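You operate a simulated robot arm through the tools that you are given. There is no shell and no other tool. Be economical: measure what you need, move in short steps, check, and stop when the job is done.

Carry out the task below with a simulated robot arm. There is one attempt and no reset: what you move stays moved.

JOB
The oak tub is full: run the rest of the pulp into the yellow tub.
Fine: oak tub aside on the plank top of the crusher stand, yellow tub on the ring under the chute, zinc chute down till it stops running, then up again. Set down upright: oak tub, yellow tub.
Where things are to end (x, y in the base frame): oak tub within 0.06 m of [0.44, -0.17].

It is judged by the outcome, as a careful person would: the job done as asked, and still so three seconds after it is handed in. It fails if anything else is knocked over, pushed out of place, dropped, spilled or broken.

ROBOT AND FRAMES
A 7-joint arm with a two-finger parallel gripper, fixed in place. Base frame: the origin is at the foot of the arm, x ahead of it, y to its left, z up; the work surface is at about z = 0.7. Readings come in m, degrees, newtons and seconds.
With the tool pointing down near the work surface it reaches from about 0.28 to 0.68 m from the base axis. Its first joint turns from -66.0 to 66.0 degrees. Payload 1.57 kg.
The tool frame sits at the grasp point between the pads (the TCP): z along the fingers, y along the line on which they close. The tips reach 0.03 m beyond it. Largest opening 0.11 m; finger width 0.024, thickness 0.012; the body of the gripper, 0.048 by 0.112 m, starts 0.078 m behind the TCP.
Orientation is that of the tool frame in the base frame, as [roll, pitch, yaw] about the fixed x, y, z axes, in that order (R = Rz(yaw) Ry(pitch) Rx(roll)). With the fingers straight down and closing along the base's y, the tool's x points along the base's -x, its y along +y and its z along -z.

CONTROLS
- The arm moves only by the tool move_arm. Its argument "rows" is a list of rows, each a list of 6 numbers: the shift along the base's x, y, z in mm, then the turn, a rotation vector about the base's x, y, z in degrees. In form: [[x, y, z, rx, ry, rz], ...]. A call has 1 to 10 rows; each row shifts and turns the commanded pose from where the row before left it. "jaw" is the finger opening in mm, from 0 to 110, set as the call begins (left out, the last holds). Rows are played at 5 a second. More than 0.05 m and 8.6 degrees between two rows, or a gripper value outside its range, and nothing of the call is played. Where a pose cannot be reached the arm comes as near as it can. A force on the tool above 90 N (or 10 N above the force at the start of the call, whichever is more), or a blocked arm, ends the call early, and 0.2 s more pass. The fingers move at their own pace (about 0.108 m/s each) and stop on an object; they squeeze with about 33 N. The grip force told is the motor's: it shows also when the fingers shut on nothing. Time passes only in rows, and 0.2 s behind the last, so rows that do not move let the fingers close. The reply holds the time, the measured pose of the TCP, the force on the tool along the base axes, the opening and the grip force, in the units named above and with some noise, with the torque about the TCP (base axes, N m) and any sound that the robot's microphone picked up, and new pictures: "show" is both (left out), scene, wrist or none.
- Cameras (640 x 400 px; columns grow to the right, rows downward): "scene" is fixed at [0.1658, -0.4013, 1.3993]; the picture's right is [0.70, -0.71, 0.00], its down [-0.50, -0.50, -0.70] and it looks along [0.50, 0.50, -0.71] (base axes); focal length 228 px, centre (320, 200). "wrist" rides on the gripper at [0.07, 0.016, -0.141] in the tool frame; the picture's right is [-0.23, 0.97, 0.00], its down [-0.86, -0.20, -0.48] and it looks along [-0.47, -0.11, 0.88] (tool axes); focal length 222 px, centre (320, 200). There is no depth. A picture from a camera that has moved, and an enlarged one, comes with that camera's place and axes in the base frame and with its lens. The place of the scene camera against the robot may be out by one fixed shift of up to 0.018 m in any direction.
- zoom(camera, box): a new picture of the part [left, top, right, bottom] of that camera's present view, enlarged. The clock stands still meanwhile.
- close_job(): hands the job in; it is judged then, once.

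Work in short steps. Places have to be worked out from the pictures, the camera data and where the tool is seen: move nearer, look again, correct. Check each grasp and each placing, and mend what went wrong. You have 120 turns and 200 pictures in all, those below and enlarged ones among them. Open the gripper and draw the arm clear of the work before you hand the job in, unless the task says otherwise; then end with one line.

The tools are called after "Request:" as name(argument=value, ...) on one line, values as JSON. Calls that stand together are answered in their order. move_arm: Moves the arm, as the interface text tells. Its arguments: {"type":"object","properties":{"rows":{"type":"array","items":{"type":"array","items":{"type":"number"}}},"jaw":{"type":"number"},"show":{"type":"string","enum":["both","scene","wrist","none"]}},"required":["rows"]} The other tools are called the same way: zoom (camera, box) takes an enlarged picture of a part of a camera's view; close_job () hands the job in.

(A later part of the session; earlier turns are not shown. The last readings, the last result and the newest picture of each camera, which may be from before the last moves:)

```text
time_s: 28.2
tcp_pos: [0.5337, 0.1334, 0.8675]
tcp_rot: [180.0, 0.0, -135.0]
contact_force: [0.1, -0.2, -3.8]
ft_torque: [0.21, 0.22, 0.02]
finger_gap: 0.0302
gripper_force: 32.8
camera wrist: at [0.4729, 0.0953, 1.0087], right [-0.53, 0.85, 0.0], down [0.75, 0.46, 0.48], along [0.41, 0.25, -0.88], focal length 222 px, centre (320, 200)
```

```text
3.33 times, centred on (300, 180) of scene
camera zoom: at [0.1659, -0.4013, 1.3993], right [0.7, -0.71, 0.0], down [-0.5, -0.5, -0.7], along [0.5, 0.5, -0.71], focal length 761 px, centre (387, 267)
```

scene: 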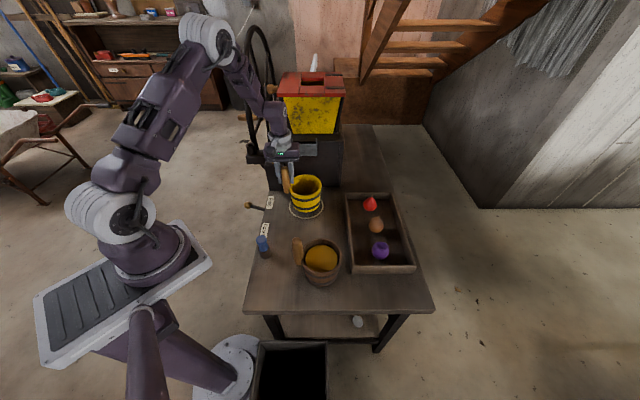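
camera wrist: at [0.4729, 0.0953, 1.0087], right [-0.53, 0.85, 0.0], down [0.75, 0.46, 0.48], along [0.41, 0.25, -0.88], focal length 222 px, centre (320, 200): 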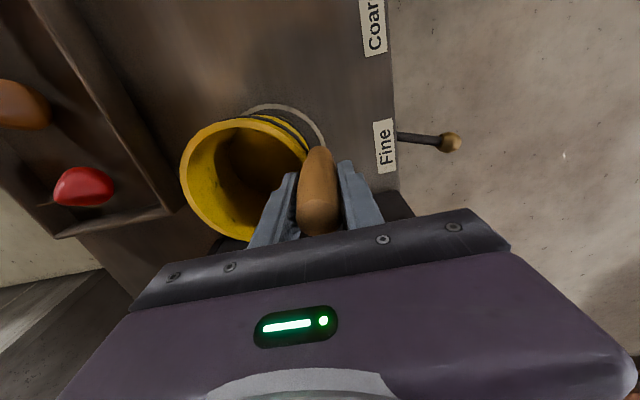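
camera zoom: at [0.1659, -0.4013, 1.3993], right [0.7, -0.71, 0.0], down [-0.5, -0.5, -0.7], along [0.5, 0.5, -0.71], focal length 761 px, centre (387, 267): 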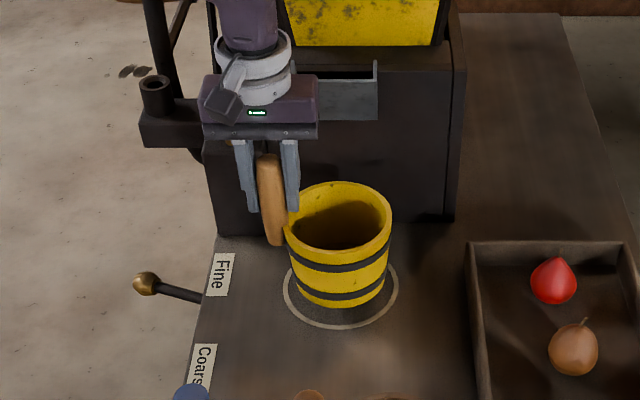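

Short by (10, 6) mm of the spot; I correct and lower.

Request:
move_arm(rows=[[6, 3, 0, 0, 0, 0], [4.5, 3, 0, 0, 0, 0], [0, 0, -10, 0, 0, 0], [0, 0, -10, 0, 0, 0], [0, 0, -5, 0, 0, 0], [0, 0, -2.5, 0, 0, 0], [0, 0, 0, 0, 0, 0]], show="both")

Request:
zoom(camera="scene", box=[240, 120, 360, 240])

```text
time_s: 29.8
tcp_pos: [0.5454, 0.1404, 0.8391]
tcp_rot: [-180.0, -0.1, -135.0]
contact_force: [-2.6, -0.9, 5.5]
ft_torque: [0.03, 0.36, -0.07]
finger_gap: 0.0302
gripper_force: 32.9
camera wrist: at [0.4836, 0.1018, 0.9799], right [-0.53, 0.85, 0.0], down [0.75, 0.46, 0.48], along [0.41, 0.25, -0.88], focal length 222 px, centre (320, 200)
```

scene: 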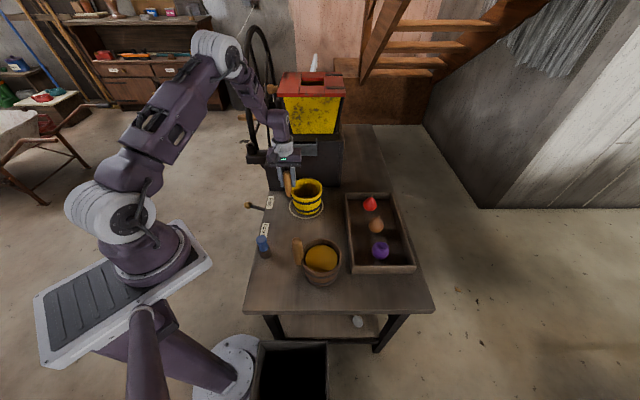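
wrist: 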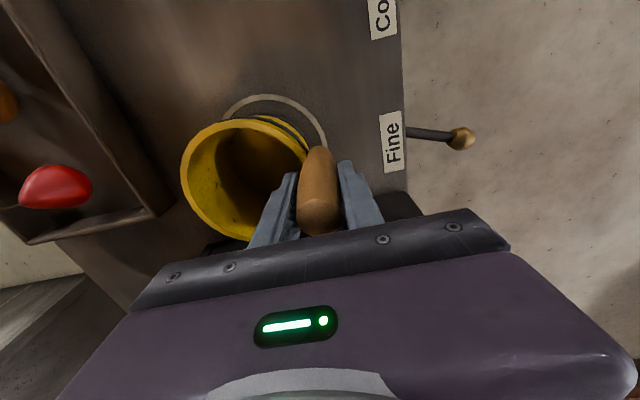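

```text
3.33 times, centred on (300, 180) of scene
camera zoom: at [0.1657, -0.4013, 1.3993], right [0.7, -0.71, 0.0], down [-0.5, -0.5, -0.7], along [0.5, 0.5, -0.71], focal length 761 px, centre (387, 267)
```

zoom: 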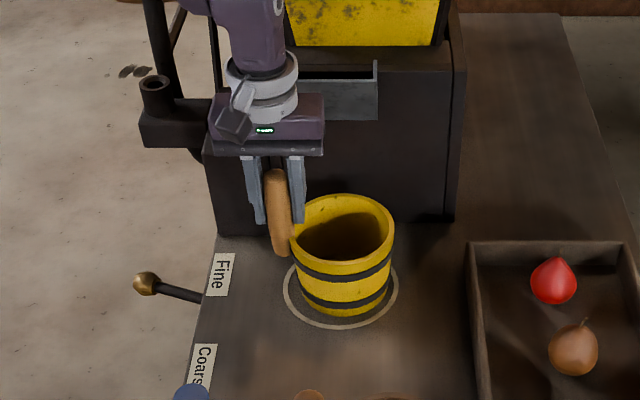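

Tub is in the same place over the ring as the oak one was, and just touching. I lower 1 mm more and release.

Request:
move_arm(rows=[[0, 0, -1, 0, 0, 0], [0, 0, 0, 0, 0, 0]], show="none")

Request:
move_arm(rows=[[0, 0, 0, 0, 0, 0], [0, 0, 0, 0, 0, 0]], jaw=75, show="none")

Request:
move_arm(rows=[[0, 0, 20, 0, 0, 0], [0, 0, 40, 0, 0, 0], [0, 0, 40, 0, 0, 0], [-15, -10, 30, 0, 0, 0], [-35, -20, 20, 0, 0, 0], [-35, -20, 10, 0, 0, 0]], show="both")

Request:
zoom(camera="scene", box=[240, 90, 380, 230])

Request:
zoom(camera="wrist", box=[180, 80, 460, 240])

```text
time_s: 30.4
tcp_pos: [0.5452, 0.1406, 0.8385]
tcp_rot: [-179.9, 0.1, -135.0]
contact_force: [-5.7, 1.7, 27.2]
ft_torque: [0.2, 0.58, -0.02]
finger_gap: 0.0303
gripper_force: 32.5
```

```text
time_s: 31.0
tcp_pos: [0.5447, 0.1397, 0.8367]
tcp_rot: [180.0, 0.0, -135.1]
contact_force: [0.6, 0.5, -0.7]
ft_torque: [-0.01, -0.02, 0.03]
finger_gap: 0.0752
gripper_force: 0.0
```

```text
time_s: 32.4
tcp_pos: [0.4571, 0.088, 0.9955]
tcp_rot: [180.0, 0.0, -135.1]
contact_force: [-0.7, 0.0, -0.2]
ft_torque: [-0.01, 0.02, 0.02]
finger_gap: 0.0749
gripper_force: 0.0
camera wrist: at [0.3964, 0.0506, 1.1378], right [-0.53, 0.85, 0.0], down [0.75, 0.46, 0.48], along [0.41, 0.25, -0.88], focal length 222 px, centre (320, 200)
```

scene: 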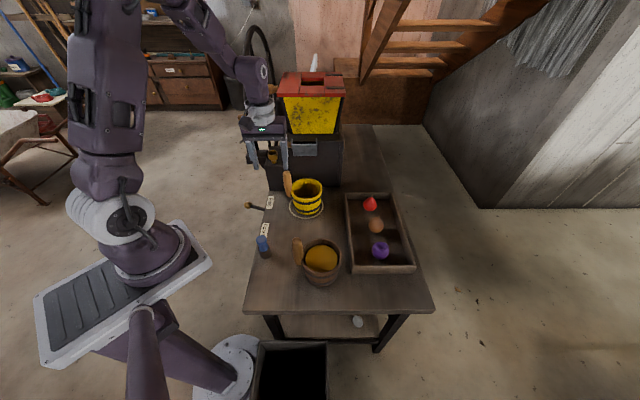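
wrist: 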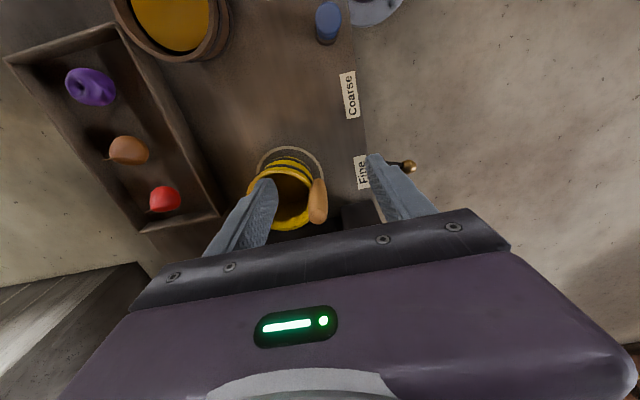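

```text
2.86 times, centred on (310, 160) of scene
camera zoom: at [0.1658, -0.4013, 1.3993], right [0.7, -0.71, 0.0], down [-0.5, -0.5, -0.7], along [0.5, 0.5, -0.71], focal length 652 px, centre (349, 314)
```

zoom: 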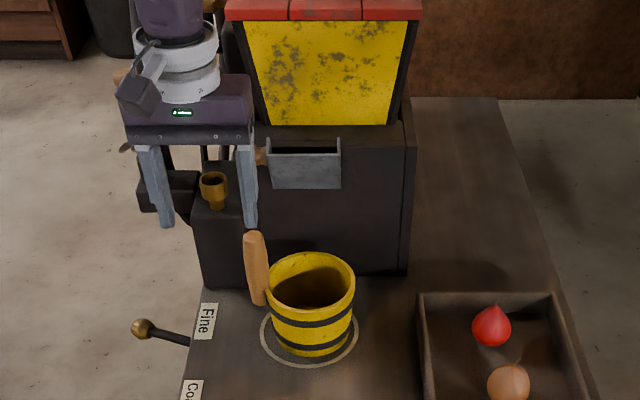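

```text
2.29 times, centred on (320, 160) of wrist
camera zoom: at [0.3964, 0.0506, 1.1378], right [-0.53, 0.85, 0.0], down [0.75, 0.46, 0.48], along [0.41, 0.25, -0.88], focal length 508 px, centre (320, 291)
```

zoom: 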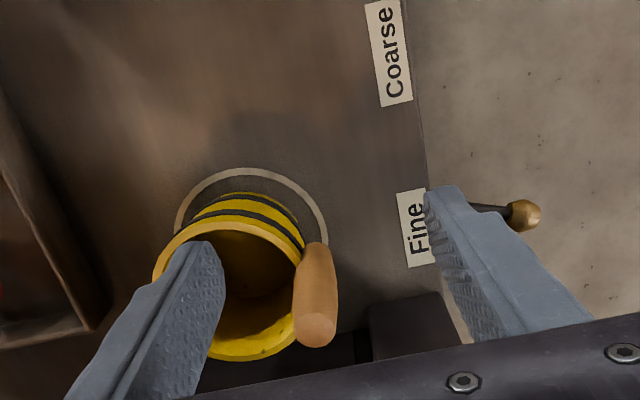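

Yellow tub stands on the ring like the oak one did. Now I tilt the camera at the zinc chute and its knob to understand how it moves.

Request:
move_arm(rows=[[0, -10, 30, 5.66, -5.66, 0], [20, -10, 30, 5.66, -5.66, 0], [25, -5, 30, 5.66, -5.66, 0], [20, 0, 15, 5.66, -5.66, 0], [10, 0, 0, 0, 0, 0]], show="both")

Request:
zoom(camera="wrist", box=[200, 60, 440, 220])

Request:
zoom(camera="scene", box=[265, 115, 355, 185])

```text
time_s: 33.6
tcp_pos: [0.5335, 0.0635, 1.1026]
tcp_rot: [-180.0, 32.1, -135.0]
contact_force: [0.2, 0.4, 0.7]
ft_torque: [0.02, 0.02, -0.03]
finger_gap: 0.0748
gripper_force: 0.0
camera wrist: at [0.4277, -0.0198, 1.1854], right [-0.55, 0.82, 0.12], down [0.47, 0.19, 0.86], along [0.69, 0.53, -0.5], focal length 222 px, centre (320, 200)
```

scene: 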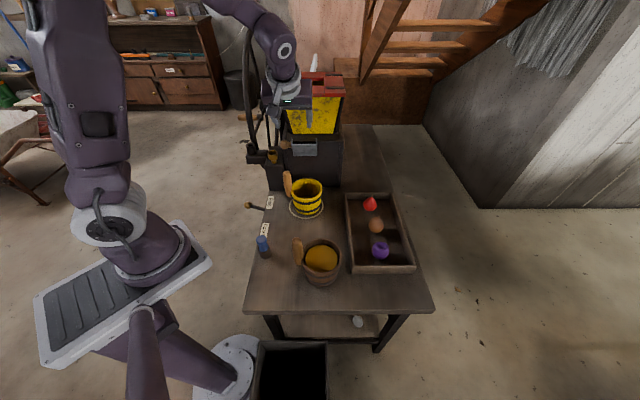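
wrist: 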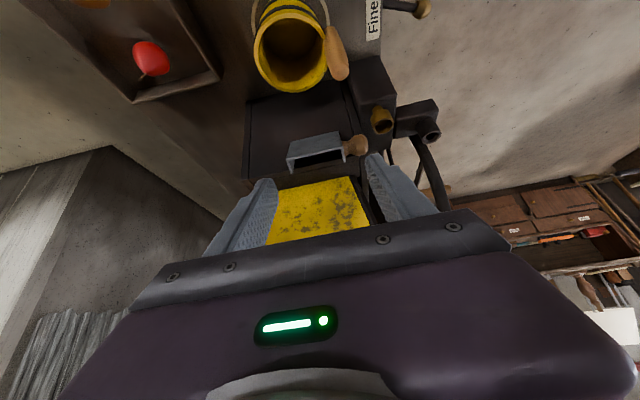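

```text
2.50 times, centred on (320, 140) of wrist
camera zoom: at [0.4277, -0.0198, 1.1854], right [-0.55, 0.82, 0.12], down [0.47, 0.19, 0.86], along [0.69, 0.53, -0.5], focal length 555 px, centre (320, 350)
```

zoom: 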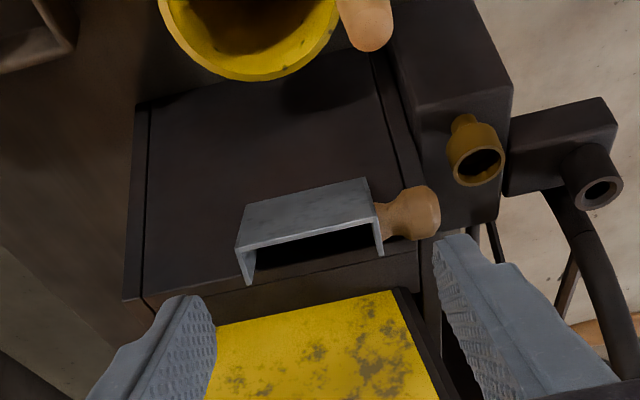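

```text
5.71 times, centred on (310, 150) of scene
camera zoom: at [0.1658, -0.4013, 1.3993], right [0.7, -0.71, 0.0], down [-0.5, -0.5, -0.7], along [0.5, 0.5, -0.71], focal length 1305 px, centre (377, 486)
```

zoom: 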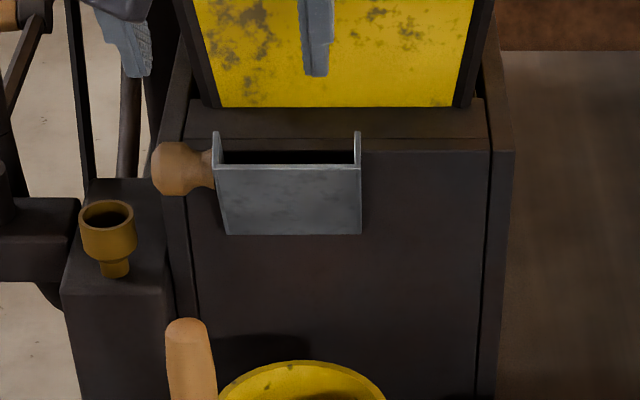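

The chute is a U-trough hinged at its lower edge on the crusher face, with a turned knob on its left cheek at about (0.598, 0.211, 0.936). I plan to grip the knob from the robot's side with a near-horizontal tool, fingers above and below. First I untilt and turn to the right heading.

Request:
move_arm(rows=[[-15, 15, 5, -5.66, 5.66, 0], [-15, 15, 5, -5.66, 5.66, 0], [-15, 20, 5, -5.66, 5.66, 0], [-15, 20, 5, -5.66, 5.66, 0], [-10, 20, 0, 0, 0, 7.5], [0, 20, 0, 0, 0, 7.5], [0, 10, 0, 0, 0, 7.5], [0, 0, 0, 0, 0, 7.5]], show="none")

Request:
move_arm(rows=[[0, 0, 0, -2.12, -7.92, 0], [0, 0, 0, -2.12, -7.92, 0], [0, 0, 0, -2.12, -7.92, 0], [0, 0, 0, -2.12, -7.92, 0], [0, 0, 0, -2.12, -7.92, 0], [0, 0, 0, -2.12, -7.92, 0]], show="both")

```text
time_s: 35.4
tcp_pos: [0.4637, 0.1851, 1.1232]
tcp_rot: [179.9, 0.0, -104.8]
contact_force: [-0.2, -0.3, -0.4]
ft_torque: [0.02, 0.01, -0.01]
finger_gap: 0.075
gripper_force: 0.1
```

```text
time_s: 36.8
tcp_pos: [0.4637, 0.1856, 1.1239]
tcp_rot: [-130.8, 0.0, -104.9]
contact_force: [-0.2, -0.2, -1.0]
ft_torque: [0.03, 0.01, -0.01]
finger_gap: 0.0751
gripper_force: 0.0
camera wrist: at [0.3318, 0.1474, 1.2025], right [-0.56, 0.38, -0.74], down [0.0, 0.89, 0.46], along [0.83, 0.26, -0.49], focal length 222 px, centre (320, 200)
```

scene: 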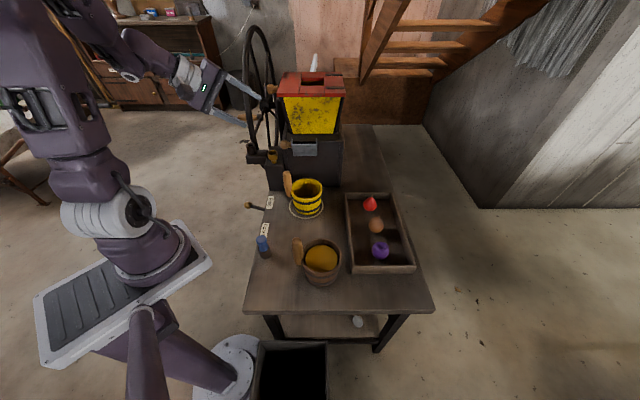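
wrist: 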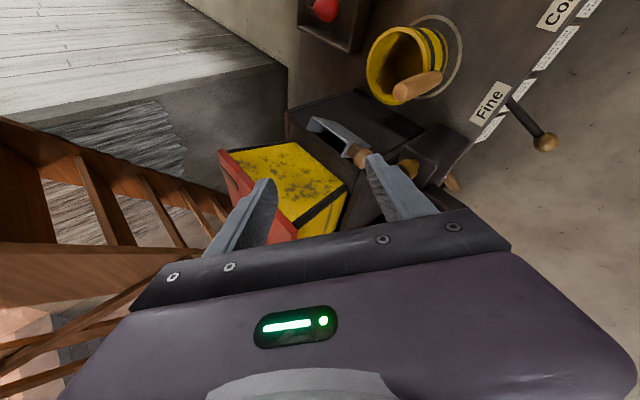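

The turn works. I tilt to about 82° and come down to a standoff short of the knob.

Request:
move_arm(rows=[[0, 10, -20, -2.12, -7.92, 0], [0, 10, -20, -2.12, -7.92, 0], [0, 10, -20, -2.12, -7.92, 0], [5, 10, -20, -2.12, -7.92, 0], [5, 10, -35, 0, 0, 0], [5, 8, -35, 0, 0, 0], [0, 0, -30, 0, 0, 0]], show="both")

Request:
zoom(camera="wrist", box=[200, 60, 440, 220])

Request:
zoom(camera="scene", box=[215, 95, 355, 205])

```text
time_s: 38.4
tcp_pos: [0.4802, 0.242, 0.9436]
tcp_rot: [-98.0, 0.2, -104.9]
contact_force: [0.4, -0.2, 0.6]
ft_torque: [-0.02, 0.01, 0.04]
finger_gap: 0.0751
gripper_force: 0.2
camera wrist: at [0.3236, 0.2111, 0.9463], right [-0.07, 0.25, -0.96], down [-0.21, 0.94, 0.26], along [0.97, 0.22, -0.01], focal length 222 px, centre (320, 200)
```

scene: 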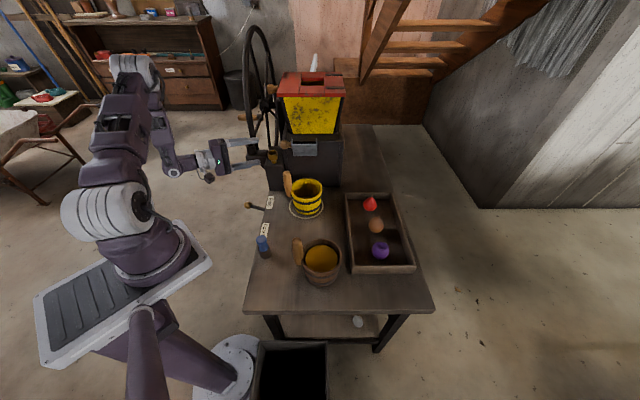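
wrist: 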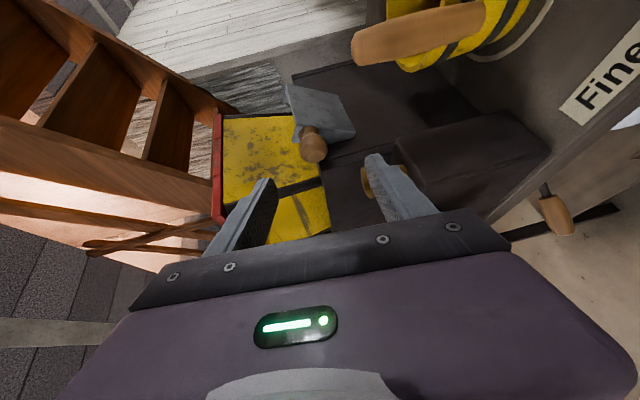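

```text
2.50 times, centred on (320, 140) of wrist
camera zoom: at [0.3236, 0.2111, 0.9463], right [-0.07, 0.25, -0.96], down [-0.21, 0.94, 0.26], along [0.97, 0.22, -0.01], focal length 555 px, centre (320, 350)
```

zoom: 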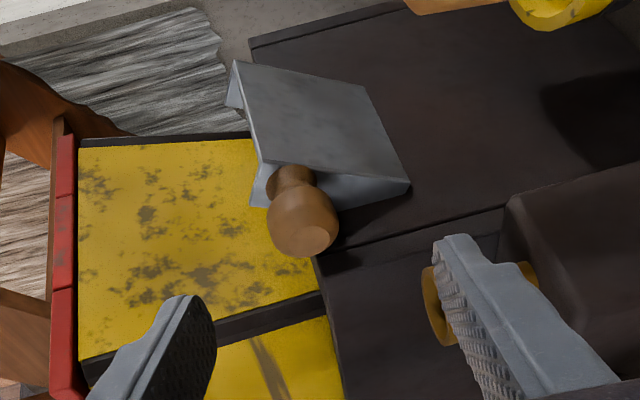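

```text
3.64 times, centred on (285, 150) of scene
camera zoom: at [0.1658, -0.4013, 1.3993], right [0.7, -0.71, 0.0], down [-0.5, -0.5, -0.7], along [0.5, 0.5, -0.71], focal length 830 px, centre (447, 382)
```

zoom: 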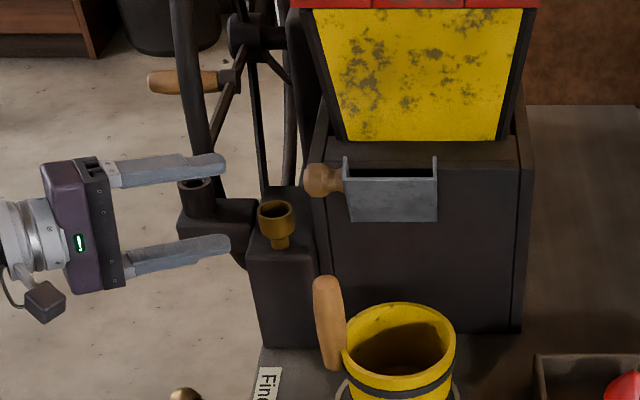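

The knob is confirmed at (0.598, 0.211, 0.936), bulb about 32 mm; hinge line near z 0.875. I approach to 45 mm short and check.

Request:
move_arm(rows=[[20, -5.2, -1, 0, 0, 0], [20, -5.2, -1, 0, 0, 0], [20, -5.2, -1, 0, 0, 0], [10, -2.6, 0, 0, 0, 0]], jaw=62, show="both")

Request:
zoom(camera="wrist", box=[200, 80, 440, 240])

Request:
zoom(camera="scene", box=[215, 95, 355, 205])

```text
time_s: 39.4
tcp_pos: [0.5505, 0.2225, 0.9388]
tcp_rot: [-98.0, 0.0, -105.1]
contact_force: [0.3, 0.7, 0.0]
ft_torque: [-0.02, 0.02, -0.01]
finger_gap: 0.0618
gripper_force: 0.0
camera wrist: at [0.3943, 0.1928, 0.9428], right [-0.07, 0.25, -0.96], down [-0.21, 0.94, 0.26], along [0.98, 0.22, -0.01], focal length 222 px, centre (320, 200)
```

scene: 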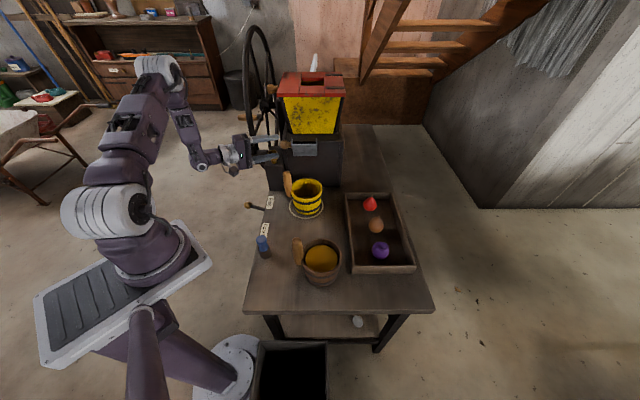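
wrist: 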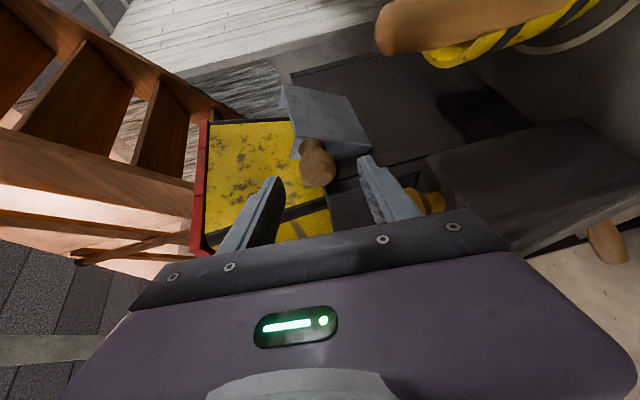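

```text
2.50 times, centred on (320, 160) of wrist
camera zoom: at [0.3943, 0.1928, 0.9428], right [-0.07, 0.25, -0.96], down [-0.21, 0.94, 0.26], along [0.98, 0.22, -0.01], focal length 555 px, centre (320, 300)
```

zoom: 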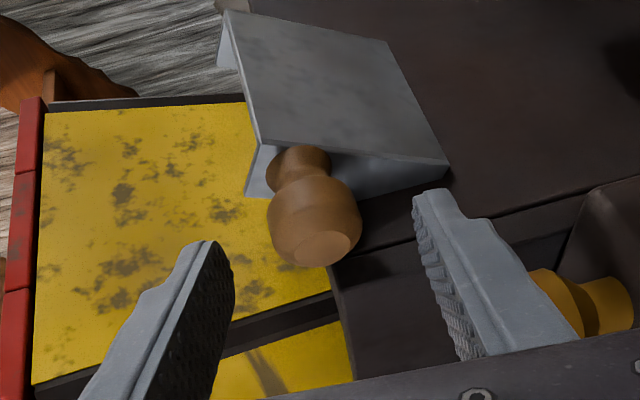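

```text
3.64 times, centred on (285, 150) of scene
camera zoom: at [0.1658, -0.4013, 1.3993], right [0.7, -0.71, 0.0], down [-0.5, -0.5, -0.7], along [0.5, 0.5, -0.71], focal length 830 px, centre (447, 382)
```

zoom: 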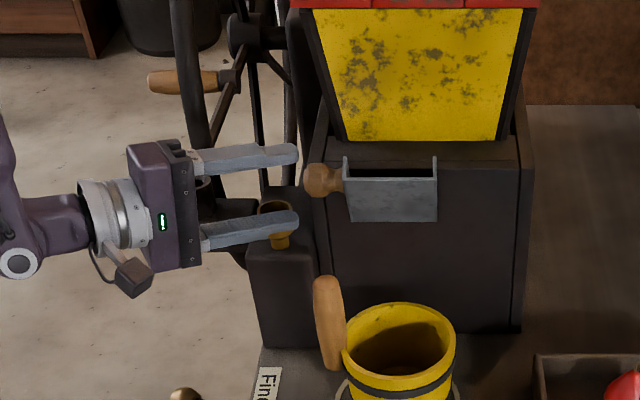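

Knob sits midway between the fingers. I go 34 mm forward and close on it.

Request:
move_arm(rows=[[14, -3.6, -0.5, 0, 0, 0], [12, -3, -0.5, 0, 0, 0], [8, -2, 0, 0, 0, 0], [0, 0, 0, 0, 0, 0]], show="wrist")

Request:
move_arm(rows=[[0, 0, 0, 0, 0, 0], [0, 0, 0, 0, 0, 0], [0, 0, 0, 0, 0, 0]], jaw=0, show="wrist")

Request:
zoom(camera="wrist", box=[200, 80, 440, 240])

```text
time_s: 40.4
tcp_pos: [0.5827, 0.2146, 0.939]
tcp_rot: [-98.0, 0.0, -104.9]
contact_force: [-0.6, -0.8, -0.3]
ft_torque: [0.0, 0.03, 0.05]
finger_gap: 0.0621
gripper_force: 0.1
camera wrist: at [0.4273, 0.1842, 0.9426], right [-0.07, 0.25, -0.96], down [-0.21, 0.94, 0.26], along [0.97, 0.22, -0.01], focal length 222 px, centre (320, 200)
```

wrist: 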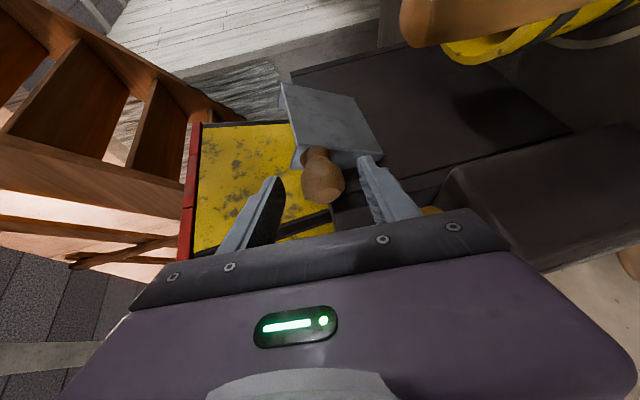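

```text
time_s: 41.2
tcp_pos: [0.5831, 0.2145, 0.9378]
tcp_rot: [-98.2, -0.2, -104.9]
contact_force: [3.9, 0.8, -25.2]
ft_torque: [-0.65, -0.37, 0.23]
finger_gap: 0.0359
gripper_force: 42.4
camera wrist: at [0.427, 0.1843, 0.9416], right [-0.08, 0.25, -0.96], down [-0.21, 0.94, 0.26], along [0.97, 0.22, -0.02], focal length 222 px, centre (320, 200)
```

wrist: 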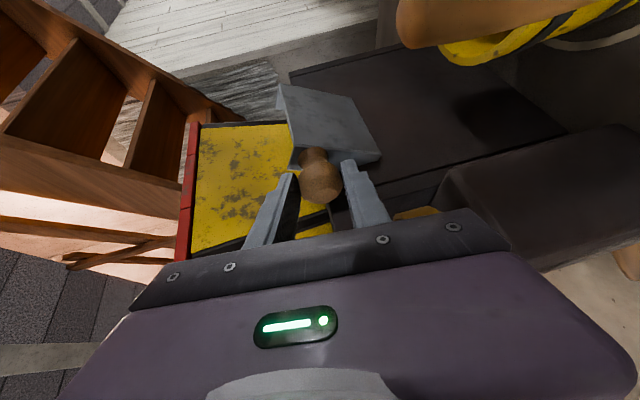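

```text
2.50 times, centred on (320, 160) of wrist
camera zoom: at [0.427, 0.1843, 0.9416], right [-0.08, 0.25, -0.96], down [-0.21, 0.94, 0.26], along [0.97, 0.22, -0.02], focal length 555 px, centre (320, 300)
```

zoom: 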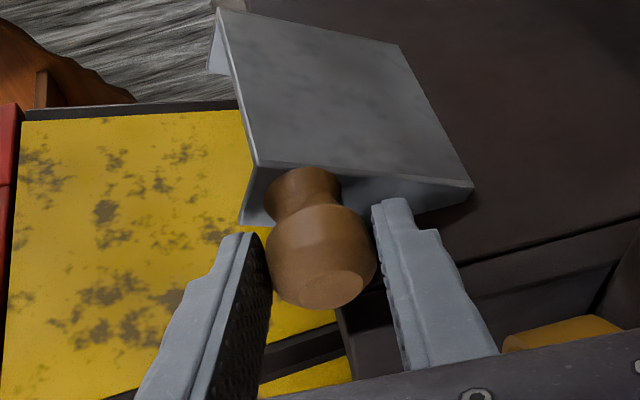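

Gripped (36 mm), slightly high. I start along the estimated arc about the hinge, two small steps, watching the force.

Request:
move_arm(rows=[[-3, -3, -2.5, 0, 0, 0], [-3, -3, -2, 0, 0, 0], [-3, -3, -2, 0, 0, 0], [-2.5, -2.5, -2, 0, 0, 0]], show="wrist")

Request:
zoom(camera="wrist", box=[200, 80, 440, 240])

```text
time_s: 42.2
tcp_pos: [0.5728, 0.2049, 0.9311]
tcp_rot: [-98.0, 0.0, -104.9]
contact_force: [7.1, 6.3, -6.2]
ft_torque: [-0.44, -0.87, 0.16]
finger_gap: 0.0362
gripper_force: 42.6
camera wrist: at [0.4159, 0.1734, 0.9344], right [-0.07, 0.25, -0.96], down [-0.21, 0.94, 0.26], along [0.97, 0.22, -0.01], focal length 222 px, centre (320, 200)
```

wrist: 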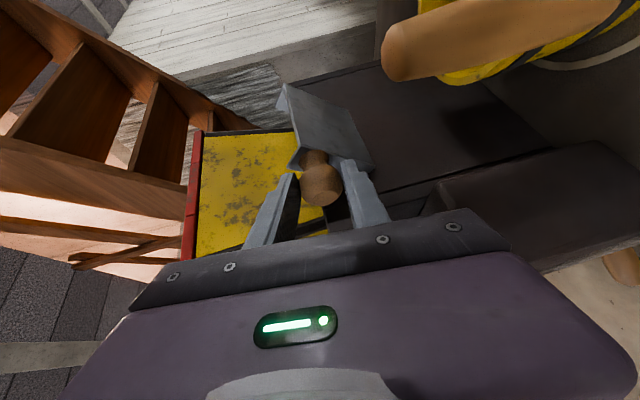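

```text
2.50 times, centred on (320, 160) of wrist
camera zoom: at [0.4159, 0.1734, 0.9344], right [-0.07, 0.25, -0.96], down [-0.21, 0.94, 0.26], along [0.97, 0.22, -0.01], focal length 555 px, centre (320, 300)
```

zoom: 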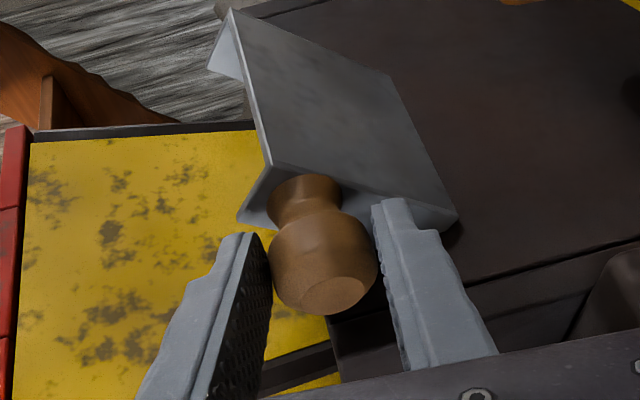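

The chute follows. I continue along the arc with pauses for force readings.

Request:
move_arm(rows=[[-2.6, -2.6, -2.6, 0, 0, 0], [-2.5, -2.5, -2.7, 0, 0, 0], [-2.3, -2.3, -3.1, 0, 0, 0], [-2.2, -2.2, -3.2, 0, 0, 0], [-2, -2, -3.5, 0, 0, 0], [-1.9, -1.9, -3.6, 0, 0, 0]], show="both")

Request:
zoom(camera="wrist", box=[200, 60, 440, 220])

Request:
zoom(camera="scene", box=[245, 115, 345, 215])

```text
time_s: 43.6
tcp_pos: [0.5572, 0.1885, 0.9163]
tcp_rot: [-97.3, 0.1, -105.1]
contact_force: [-27.7, -6.9, 40.7]
ft_torque: [0.06, -2.34, -0.53]
finger_gap: 0.0351
gripper_force: 42.1
camera wrist: at [0.4015, 0.159, 0.9177], right [-0.06, 0.25, -0.97], down [-0.21, 0.94, 0.26], along [0.98, 0.22, 0.0], focal length 222 px, centre (320, 200)
```

scene: 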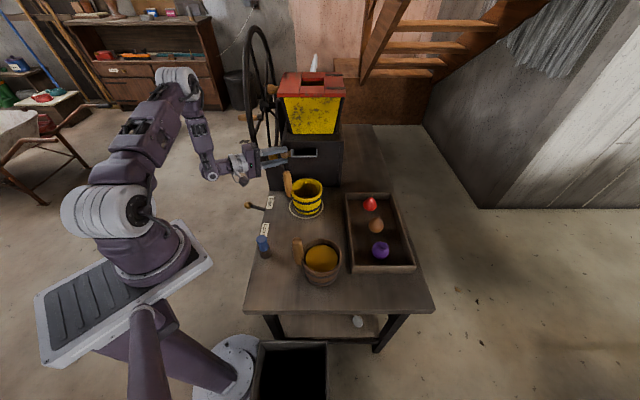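
wrist: 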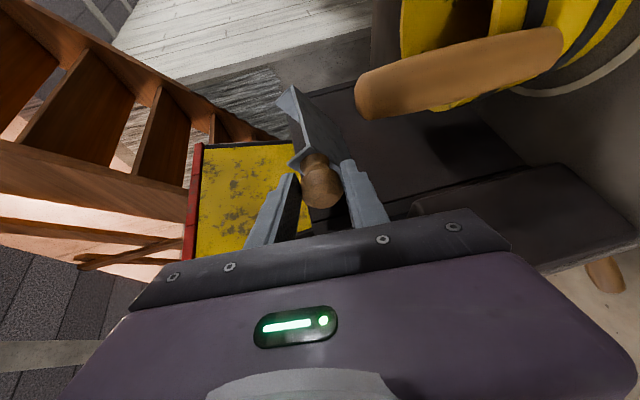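

```text
2.50 times, centred on (320, 140) of wrist
camera zoom: at [0.4015, 0.159, 0.9177], right [-0.06, 0.25, -0.97], down [-0.21, 0.94, 0.26], along [0.98, 0.22, 0.0], focal length 555 px, centre (320, 350)
```

zoom: 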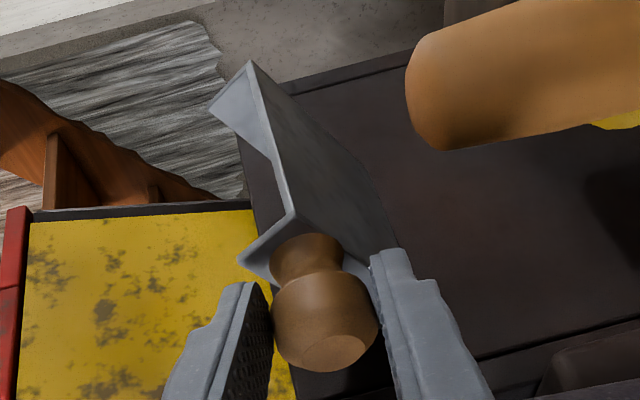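

```text
4.00 times, centred on (295, 165) of scene
camera zoom: at [0.1643, -0.4017, 1.3993], right [0.7, -0.71, 0.0], down [-0.5, -0.5, -0.71], along [0.5, 0.5, -0.71], focal length 913 px, centre (420, 340)
```

zoom: 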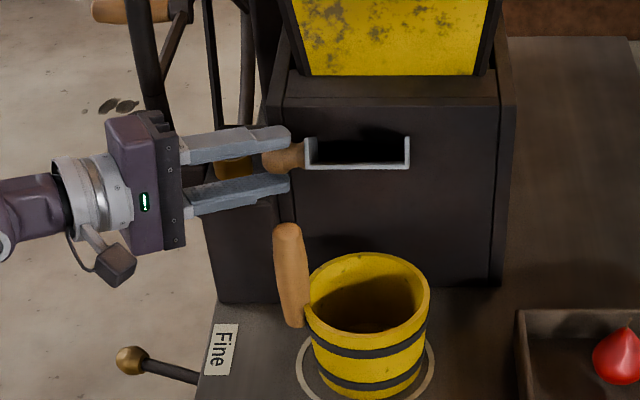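

Force shows my radius was too small (pushed up and outward). From motion so far, the radius is nearer 75 mm with hinge at z≈0.863. I correct and take one step of the new arc.

Request:
move_arm(rows=[[-2.3, -2.3, 0, 0, 0, 0], [-2.3, -2.3, -2, 0, 0, 0], [0, 0, -2, 0, 0, 0]], show="none")

```text
time_s: 44.4
tcp_pos: [0.552, 0.1857, 0.9095]
tcp_rot: [-97.8, -0.1, -105.2]
contact_force: [-31.5, -18.2, 27.4]
ft_torque: [-0.18, -1.37, -0.04]
finger_gap: 0.0351
gripper_force: 42.2
```

Request:
move_arm(rows=[[-1.5, -1.5, 1.5, 0, 0, 0], [0, 0, 0, 0, 0, 0]], show="wrist")

Request:
zoom(camera="wrist", box=[240, 80, 400, 220])

```text
time_s: 45.0
tcp_pos: [0.553, 0.1833, 0.9078]
tcp_rot: [-98.2, 0.0, -105.0]
contact_force: [11.3, -7.1, -2.2]
ft_torque: [-0.49, -0.51, -0.3]
finger_gap: 0.0354
gripper_force: 42.4
camera wrist: at [0.3964, 0.1535, 0.9125], right [-0.08, 0.26, -0.96], down [-0.21, 0.94, 0.27], along [0.97, 0.22, -0.02], focal length 222 px, centre (320, 200)
```

wrist: 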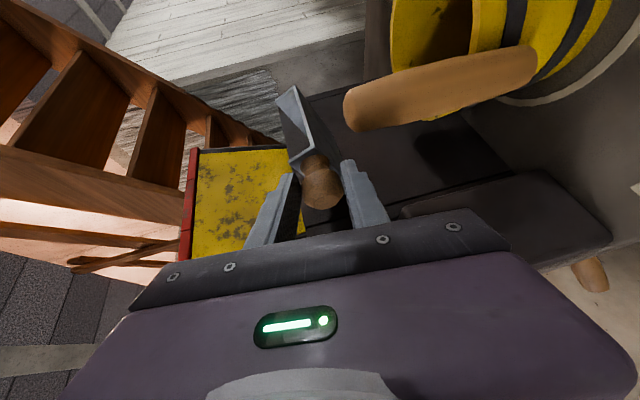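

```text
2.86 times, centred on (320, 150) of wrist
camera zoom: at [0.3964, 0.1535, 0.9125], right [-0.08, 0.26, -0.96], down [-0.21, 0.94, 0.27], along [0.97, 0.22, -0.02], focal length 635 px, centre (320, 343)
```

zoom: 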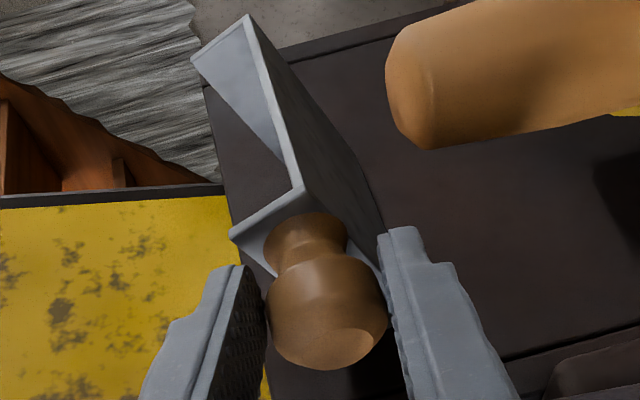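

Forces are small now and the arc fits r≈75 mm. I go on down the arc.

Request:
move_arm(rows=[[-2, -2, -4.3, 0, 0, 0], [-1.9, -1.9, -4.5, 0, 0, 0], [-1.6, -1.6, -4.7, 0, 0, 0], [0, 0, 0, 0, 0, 0]], show="wrist")

```text
time_s: 46.0
tcp_pos: [0.5461, 0.1787, 0.897]
tcp_rot: [-97.9, 0.1, -105.0]
contact_force: [-11.7, -9.9, 16.3]
ft_torque: [-0.25, -1.5, -0.6]
finger_gap: 0.0342
gripper_force: 42.1
camera wrist: at [0.3904, 0.1477, 0.8994], right [-0.07, 0.25, -0.96], down [-0.21, 0.94, 0.26], along [0.98, 0.22, -0.01], focal length 222 px, centre (320, 200)
```

wrist: 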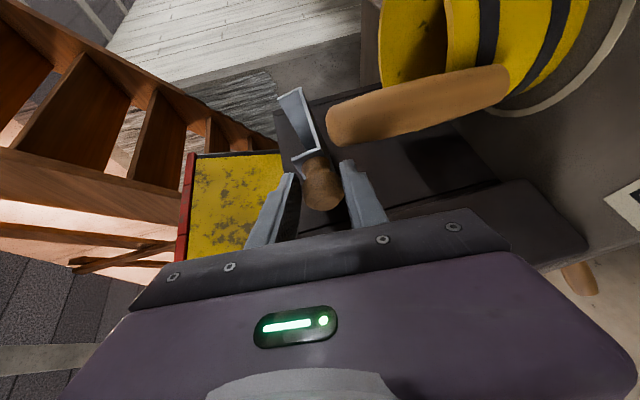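

Continuing in small steps; keeping an eye on the clearance to the tub's handle.

Request:
move_arm(rows=[[-2.3, -2.3, -4.2, 0, 0, 0], [-1.2, -1.2, -5, 0, 0, 0], [0, 0, 0, 0, 0, 0]], show="both")

Request:
zoom(camera="scene", box=[245, 115, 345, 215])

Request:
zoom(camera="wrist", box=[240, 80, 400, 220])

```text
time_s: 46.8
tcp_pos: [0.5431, 0.174, 0.8863]
tcp_rot: [-98.1, 0.0, -104.8]
contact_force: [10.0, -3.9, 1.4]
ft_torque: [-0.28, -0.58, -0.1]
finger_gap: 0.0335
gripper_force: 41.2
camera wrist: at [0.3871, 0.1445, 0.8895], right [-0.07, 0.25, -0.96], down [-0.21, 0.94, 0.26], along [0.97, 0.22, -0.02], focal length 222 px, centre (320, 200)
```

scene: 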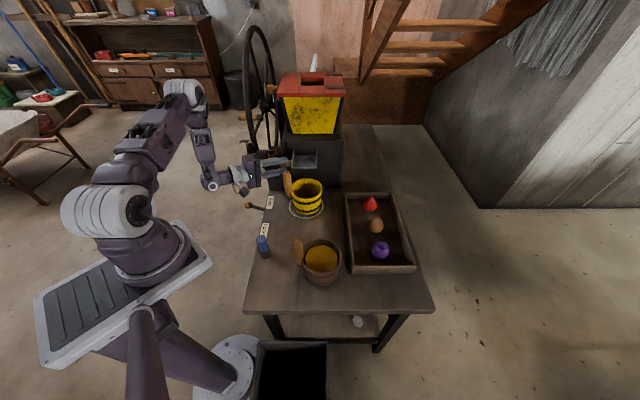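
wrist: 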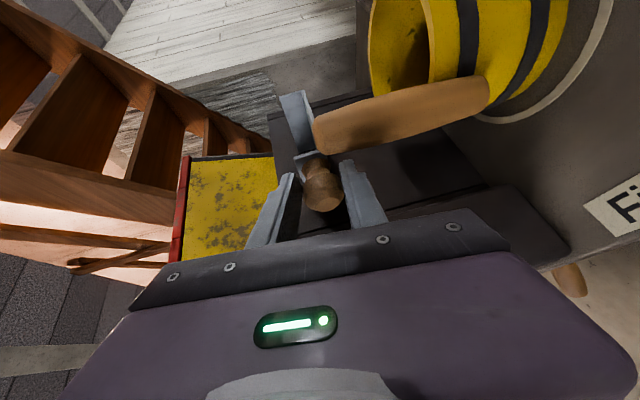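

```text
4.00 times, centred on (295, 165) of scene
camera zoom: at [0.166, -0.4014, 1.3992], right [0.7, -0.71, 0.0], down [-0.5, -0.5, -0.7], along [0.5, 0.5, -0.71], focal length 913 px, centre (420, 340)
```

zoom: 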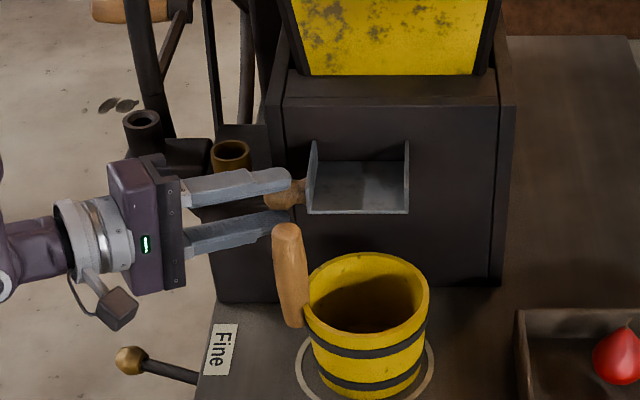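

```text
2.86 times, centred on (320, 150) of wrist
camera zoom: at [0.3871, 0.1445, 0.8895], right [-0.07, 0.25, -0.96], down [-0.21, 0.94, 0.26], along [0.97, 0.22, -0.02], focal length 635 px, centre (320, 343)
```

zoom: 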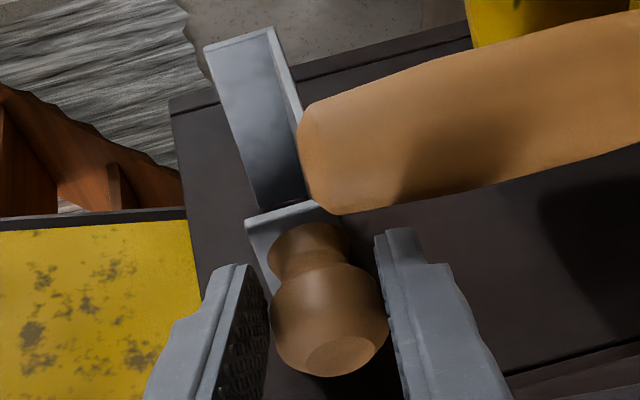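

Request:
move_arm(rows=[[-0.7, -0.7, -4, 0, 0, 0], [-0.5, -0.5, -4, 0, 0, 0], [0, 0, 0, 0, 0, 0]], show="none")

Request:
move_arm(rows=[[-0.4, -0.4, -4, 0, 0, 0], [-0.3, -0.3, -4, 0, 0, 0], [0, 0, 0, 0, 0, 0]], show="both")

Request:
zoom(camera="scene", box=[245, 115, 345, 215])

Request:
zoom(camera="wrist", box=[240, 80, 400, 220])

```text
time_s: 47.6
tcp_pos: [0.5417, 0.1742, 0.879]
tcp_rot: [-97.9, 0.0, -104.9]
contact_force: [-18.1, -9.3, 10.6]
ft_torque: [0.24, -0.99, -0.46]
finger_gap: 0.0328
gripper_force: 41.0
```

```text
time_s: 48.4
tcp_pos: [0.5407, 0.1725, 0.8704]
tcp_rot: [-98.2, -0.2, -105.1]
contact_force: [-24.3, -18.5, 1.8]
ft_torque: [0.01, -0.21, -0.44]
finger_gap: 0.0321
gripper_force: 40.4
camera wrist: at [0.3844, 0.1423, 0.8737], right [-0.08, 0.25, -0.96], down [-0.21, 0.94, 0.26], along [0.98, 0.22, -0.02], focal length 222 px, centre (320, 200)
```

scene: 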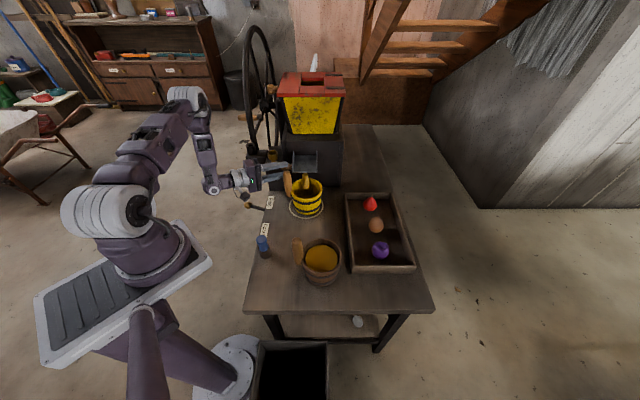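
wrist: 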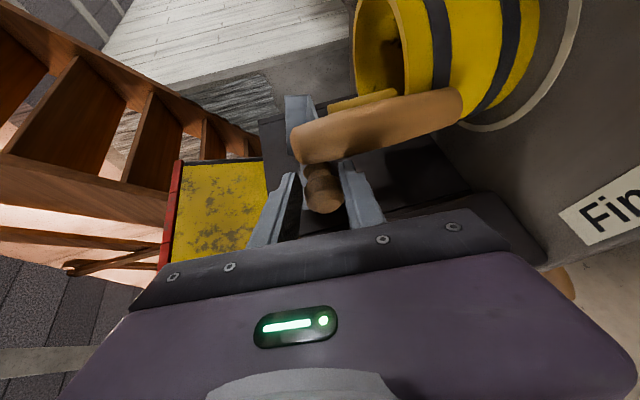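

```text
4.00 times, centred on (295, 165) of scene
camera zoom: at [0.1651, -0.4018, 1.3992], right [0.7, -0.71, 0.0], down [-0.5, -0.5, -0.71], along [0.5, 0.5, -0.71], focal length 913 px, centre (420, 340)
```

zoom: 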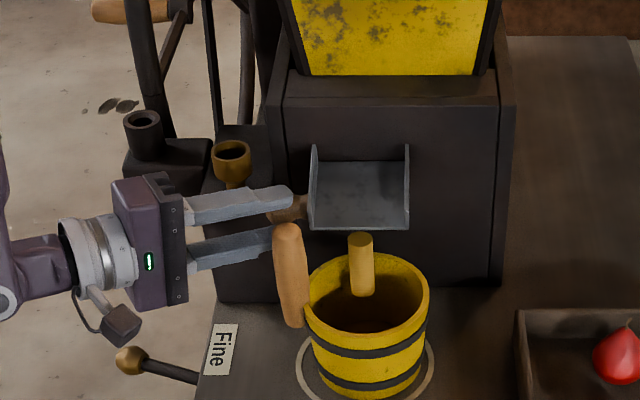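

```text
2.86 times, centred on (320, 150) of wrist
camera zoom: at [0.3844, 0.1423, 0.8737], right [-0.08, 0.25, -0.96], down [-0.21, 0.94, 0.26], along [0.98, 0.22, -0.02], focal length 635 px, centre (320, 343)
```

zoom: 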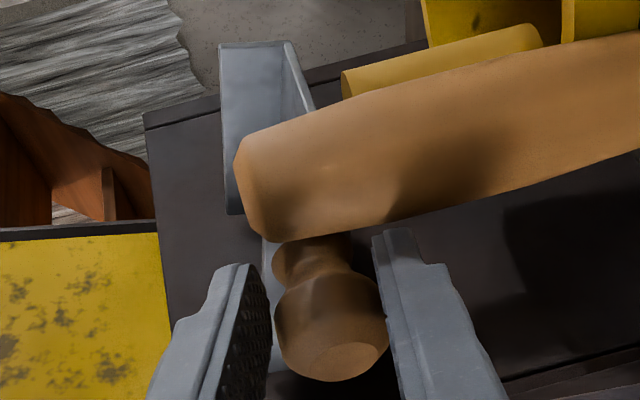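

Pulp is running from the chute into the yellow tub. I ease 1 mm outward to relieve the force, and hold here while it runs.

Request:
move_arm(rows=[[-1, -1, 0, 0, 0, 0], [0, 0, 0, 0, 0, 0], [0, 0, 0, 0, 0, 0], [0, 0, 0, 0, 0, 0], [0, 0, 0, 0, 0, 0]], show="scene")

Request:
zoom(camera="scene", box=[265, 135, 345, 215])

```text
time_s: 49.6
tcp_pos: [0.5407, 0.1727, 0.8703]
tcp_rot: [-98.0, -0.1, -105.0]
contact_force: [-2.3, -12.8, -7.0]
ft_torque: [-0.4, 0.34, -0.26]
finger_gap: 0.032
gripper_force: 40.8
```

scene: 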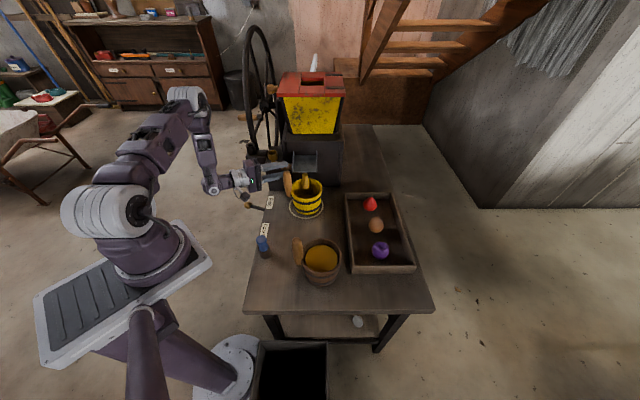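

```text
5.00 times, centred on (305, 175) of scene
camera zoom: at [0.1659, -0.4016, 1.3992], right [0.7, -0.71, 0.0], down [-0.5, -0.5, -0.7], along [0.5, 0.5, -0.71], focal length 1142 px, centre (395, 325)
```

zoom: 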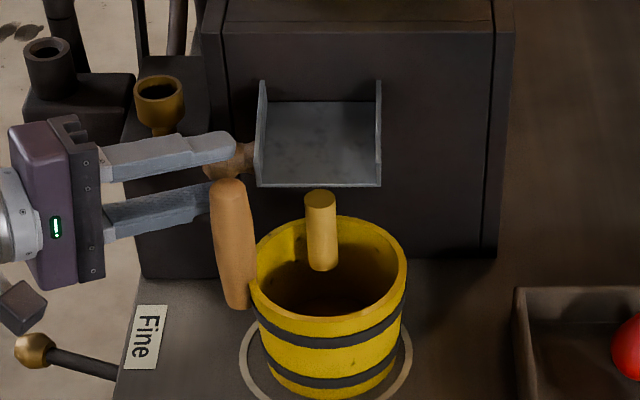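

Stream falls within the rim. I keep holding.

Request:
move_arm(rows=[[0, 0, 0, 0, 0, 0], [0, 0, 0, 0, 0, 0], [0, 0, 0, 0, 0, 0], [0, 0, 0, 0, 0, 0], [0, 0, 0, 0, 0, 0], [0, 0, 0, 0, 0, 0], [0, 0, 0, 0, 0, 0], [0, 0, 0, 0, 0, 0], [0, 0, 0, 0, 0, 0], [0, 0, 0, 0, 0, 0]], show="none")

Request:
zoom(camera="scene", box=[265, 135, 345, 215])

```text
time_s: 51.8
tcp_pos: [0.5399, 0.1729, 0.8698]
tcp_rot: [-97.9, 0.0, -105.1]
contact_force: [-6.5, -13.3, -2.7]
ft_torque: [-0.19, 0.08, -0.39]
finger_gap: 0.0317
gripper_force: 40.6
```

```text
5.00 times, centred on (305, 175) of scene
camera zoom: at [0.1657, -0.4016, 1.3992], right [0.7, -0.71, 0.0], down [-0.5, -0.5, -0.7], along [0.5, 0.5, -0.71], focal length 1142 px, centre (395, 325)
```

zoom: 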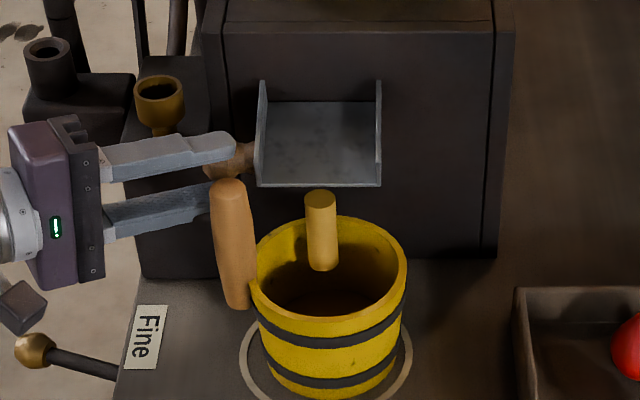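

Request:
move_arm(rows=[[0, 0, 0, 0, 0, 0], [0, 0, 0, 0, 0, 0], [0, 0, 0, 0, 0, 0], [0, 0, 0, 0, 0, 0], [0, 0, 0, 0, 0, 0], [0, 0, 0, 0, 0, 0], [0, 0, 0, 0, 0, 0], [0, 0, 0, 0, 0, 0], [0, 0, 0, 0, 0, 0], [0, 0, 0, 0, 0, 0]], show="none")

Request:
move_arm(rows=[[0, 0, 0, 0, 0, 0], [0, 0, 0, 0, 0, 0], [0, 0, 0, 0, 0, 0], [0, 0, 0, 0, 0, 0], [0, 0, 0, 0, 0, 0], [0, 0, 0, 0, 0, 0], [0, 0, 0, 0, 0, 0], [0, 0, 0, 0, 0, 0], [0, 0, 0, 0, 0, 0], [0, 0, 0, 0, 0, 0]], show="none")

Request:
zoom(camera="scene", box=[265, 135, 345, 215])

```text
time_s: 54.0
tcp_pos: [0.5391, 0.1725, 0.8706]
tcp_rot: [-98.0, 0.0, -104.9]
contact_force: [-9.1, -13.9, -2.4]
ft_torque: [-0.21, -0.04, -0.36]
finger_gap: 0.0318
gripper_force: 40.3
```

```text
time_s: 56.2
tcp_pos: [0.5391, 0.1718, 0.8709]
tcp_rot: [-98.0, 0.1, -104.9]
contact_force: [-12.2, -15.1, -2.5]
ft_torque: [-0.2, 0.05, -0.44]
finger_gap: 0.0318
gripper_force: 39.7
```

```text
5.00 times, centred on (305, 175) of scene
camera zoom: at [0.1655, -0.4016, 1.3992], right [0.7, -0.71, 0.0], down [-0.5, -0.5, -0.7], along [0.5, 0.5, -0.71], focal length 1142 px, centre (395, 325)
```

zoom: 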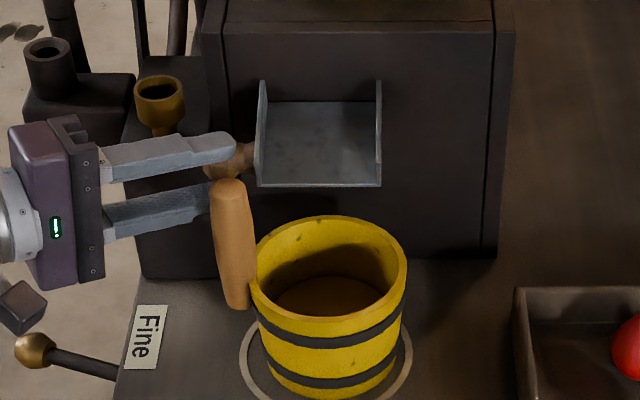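

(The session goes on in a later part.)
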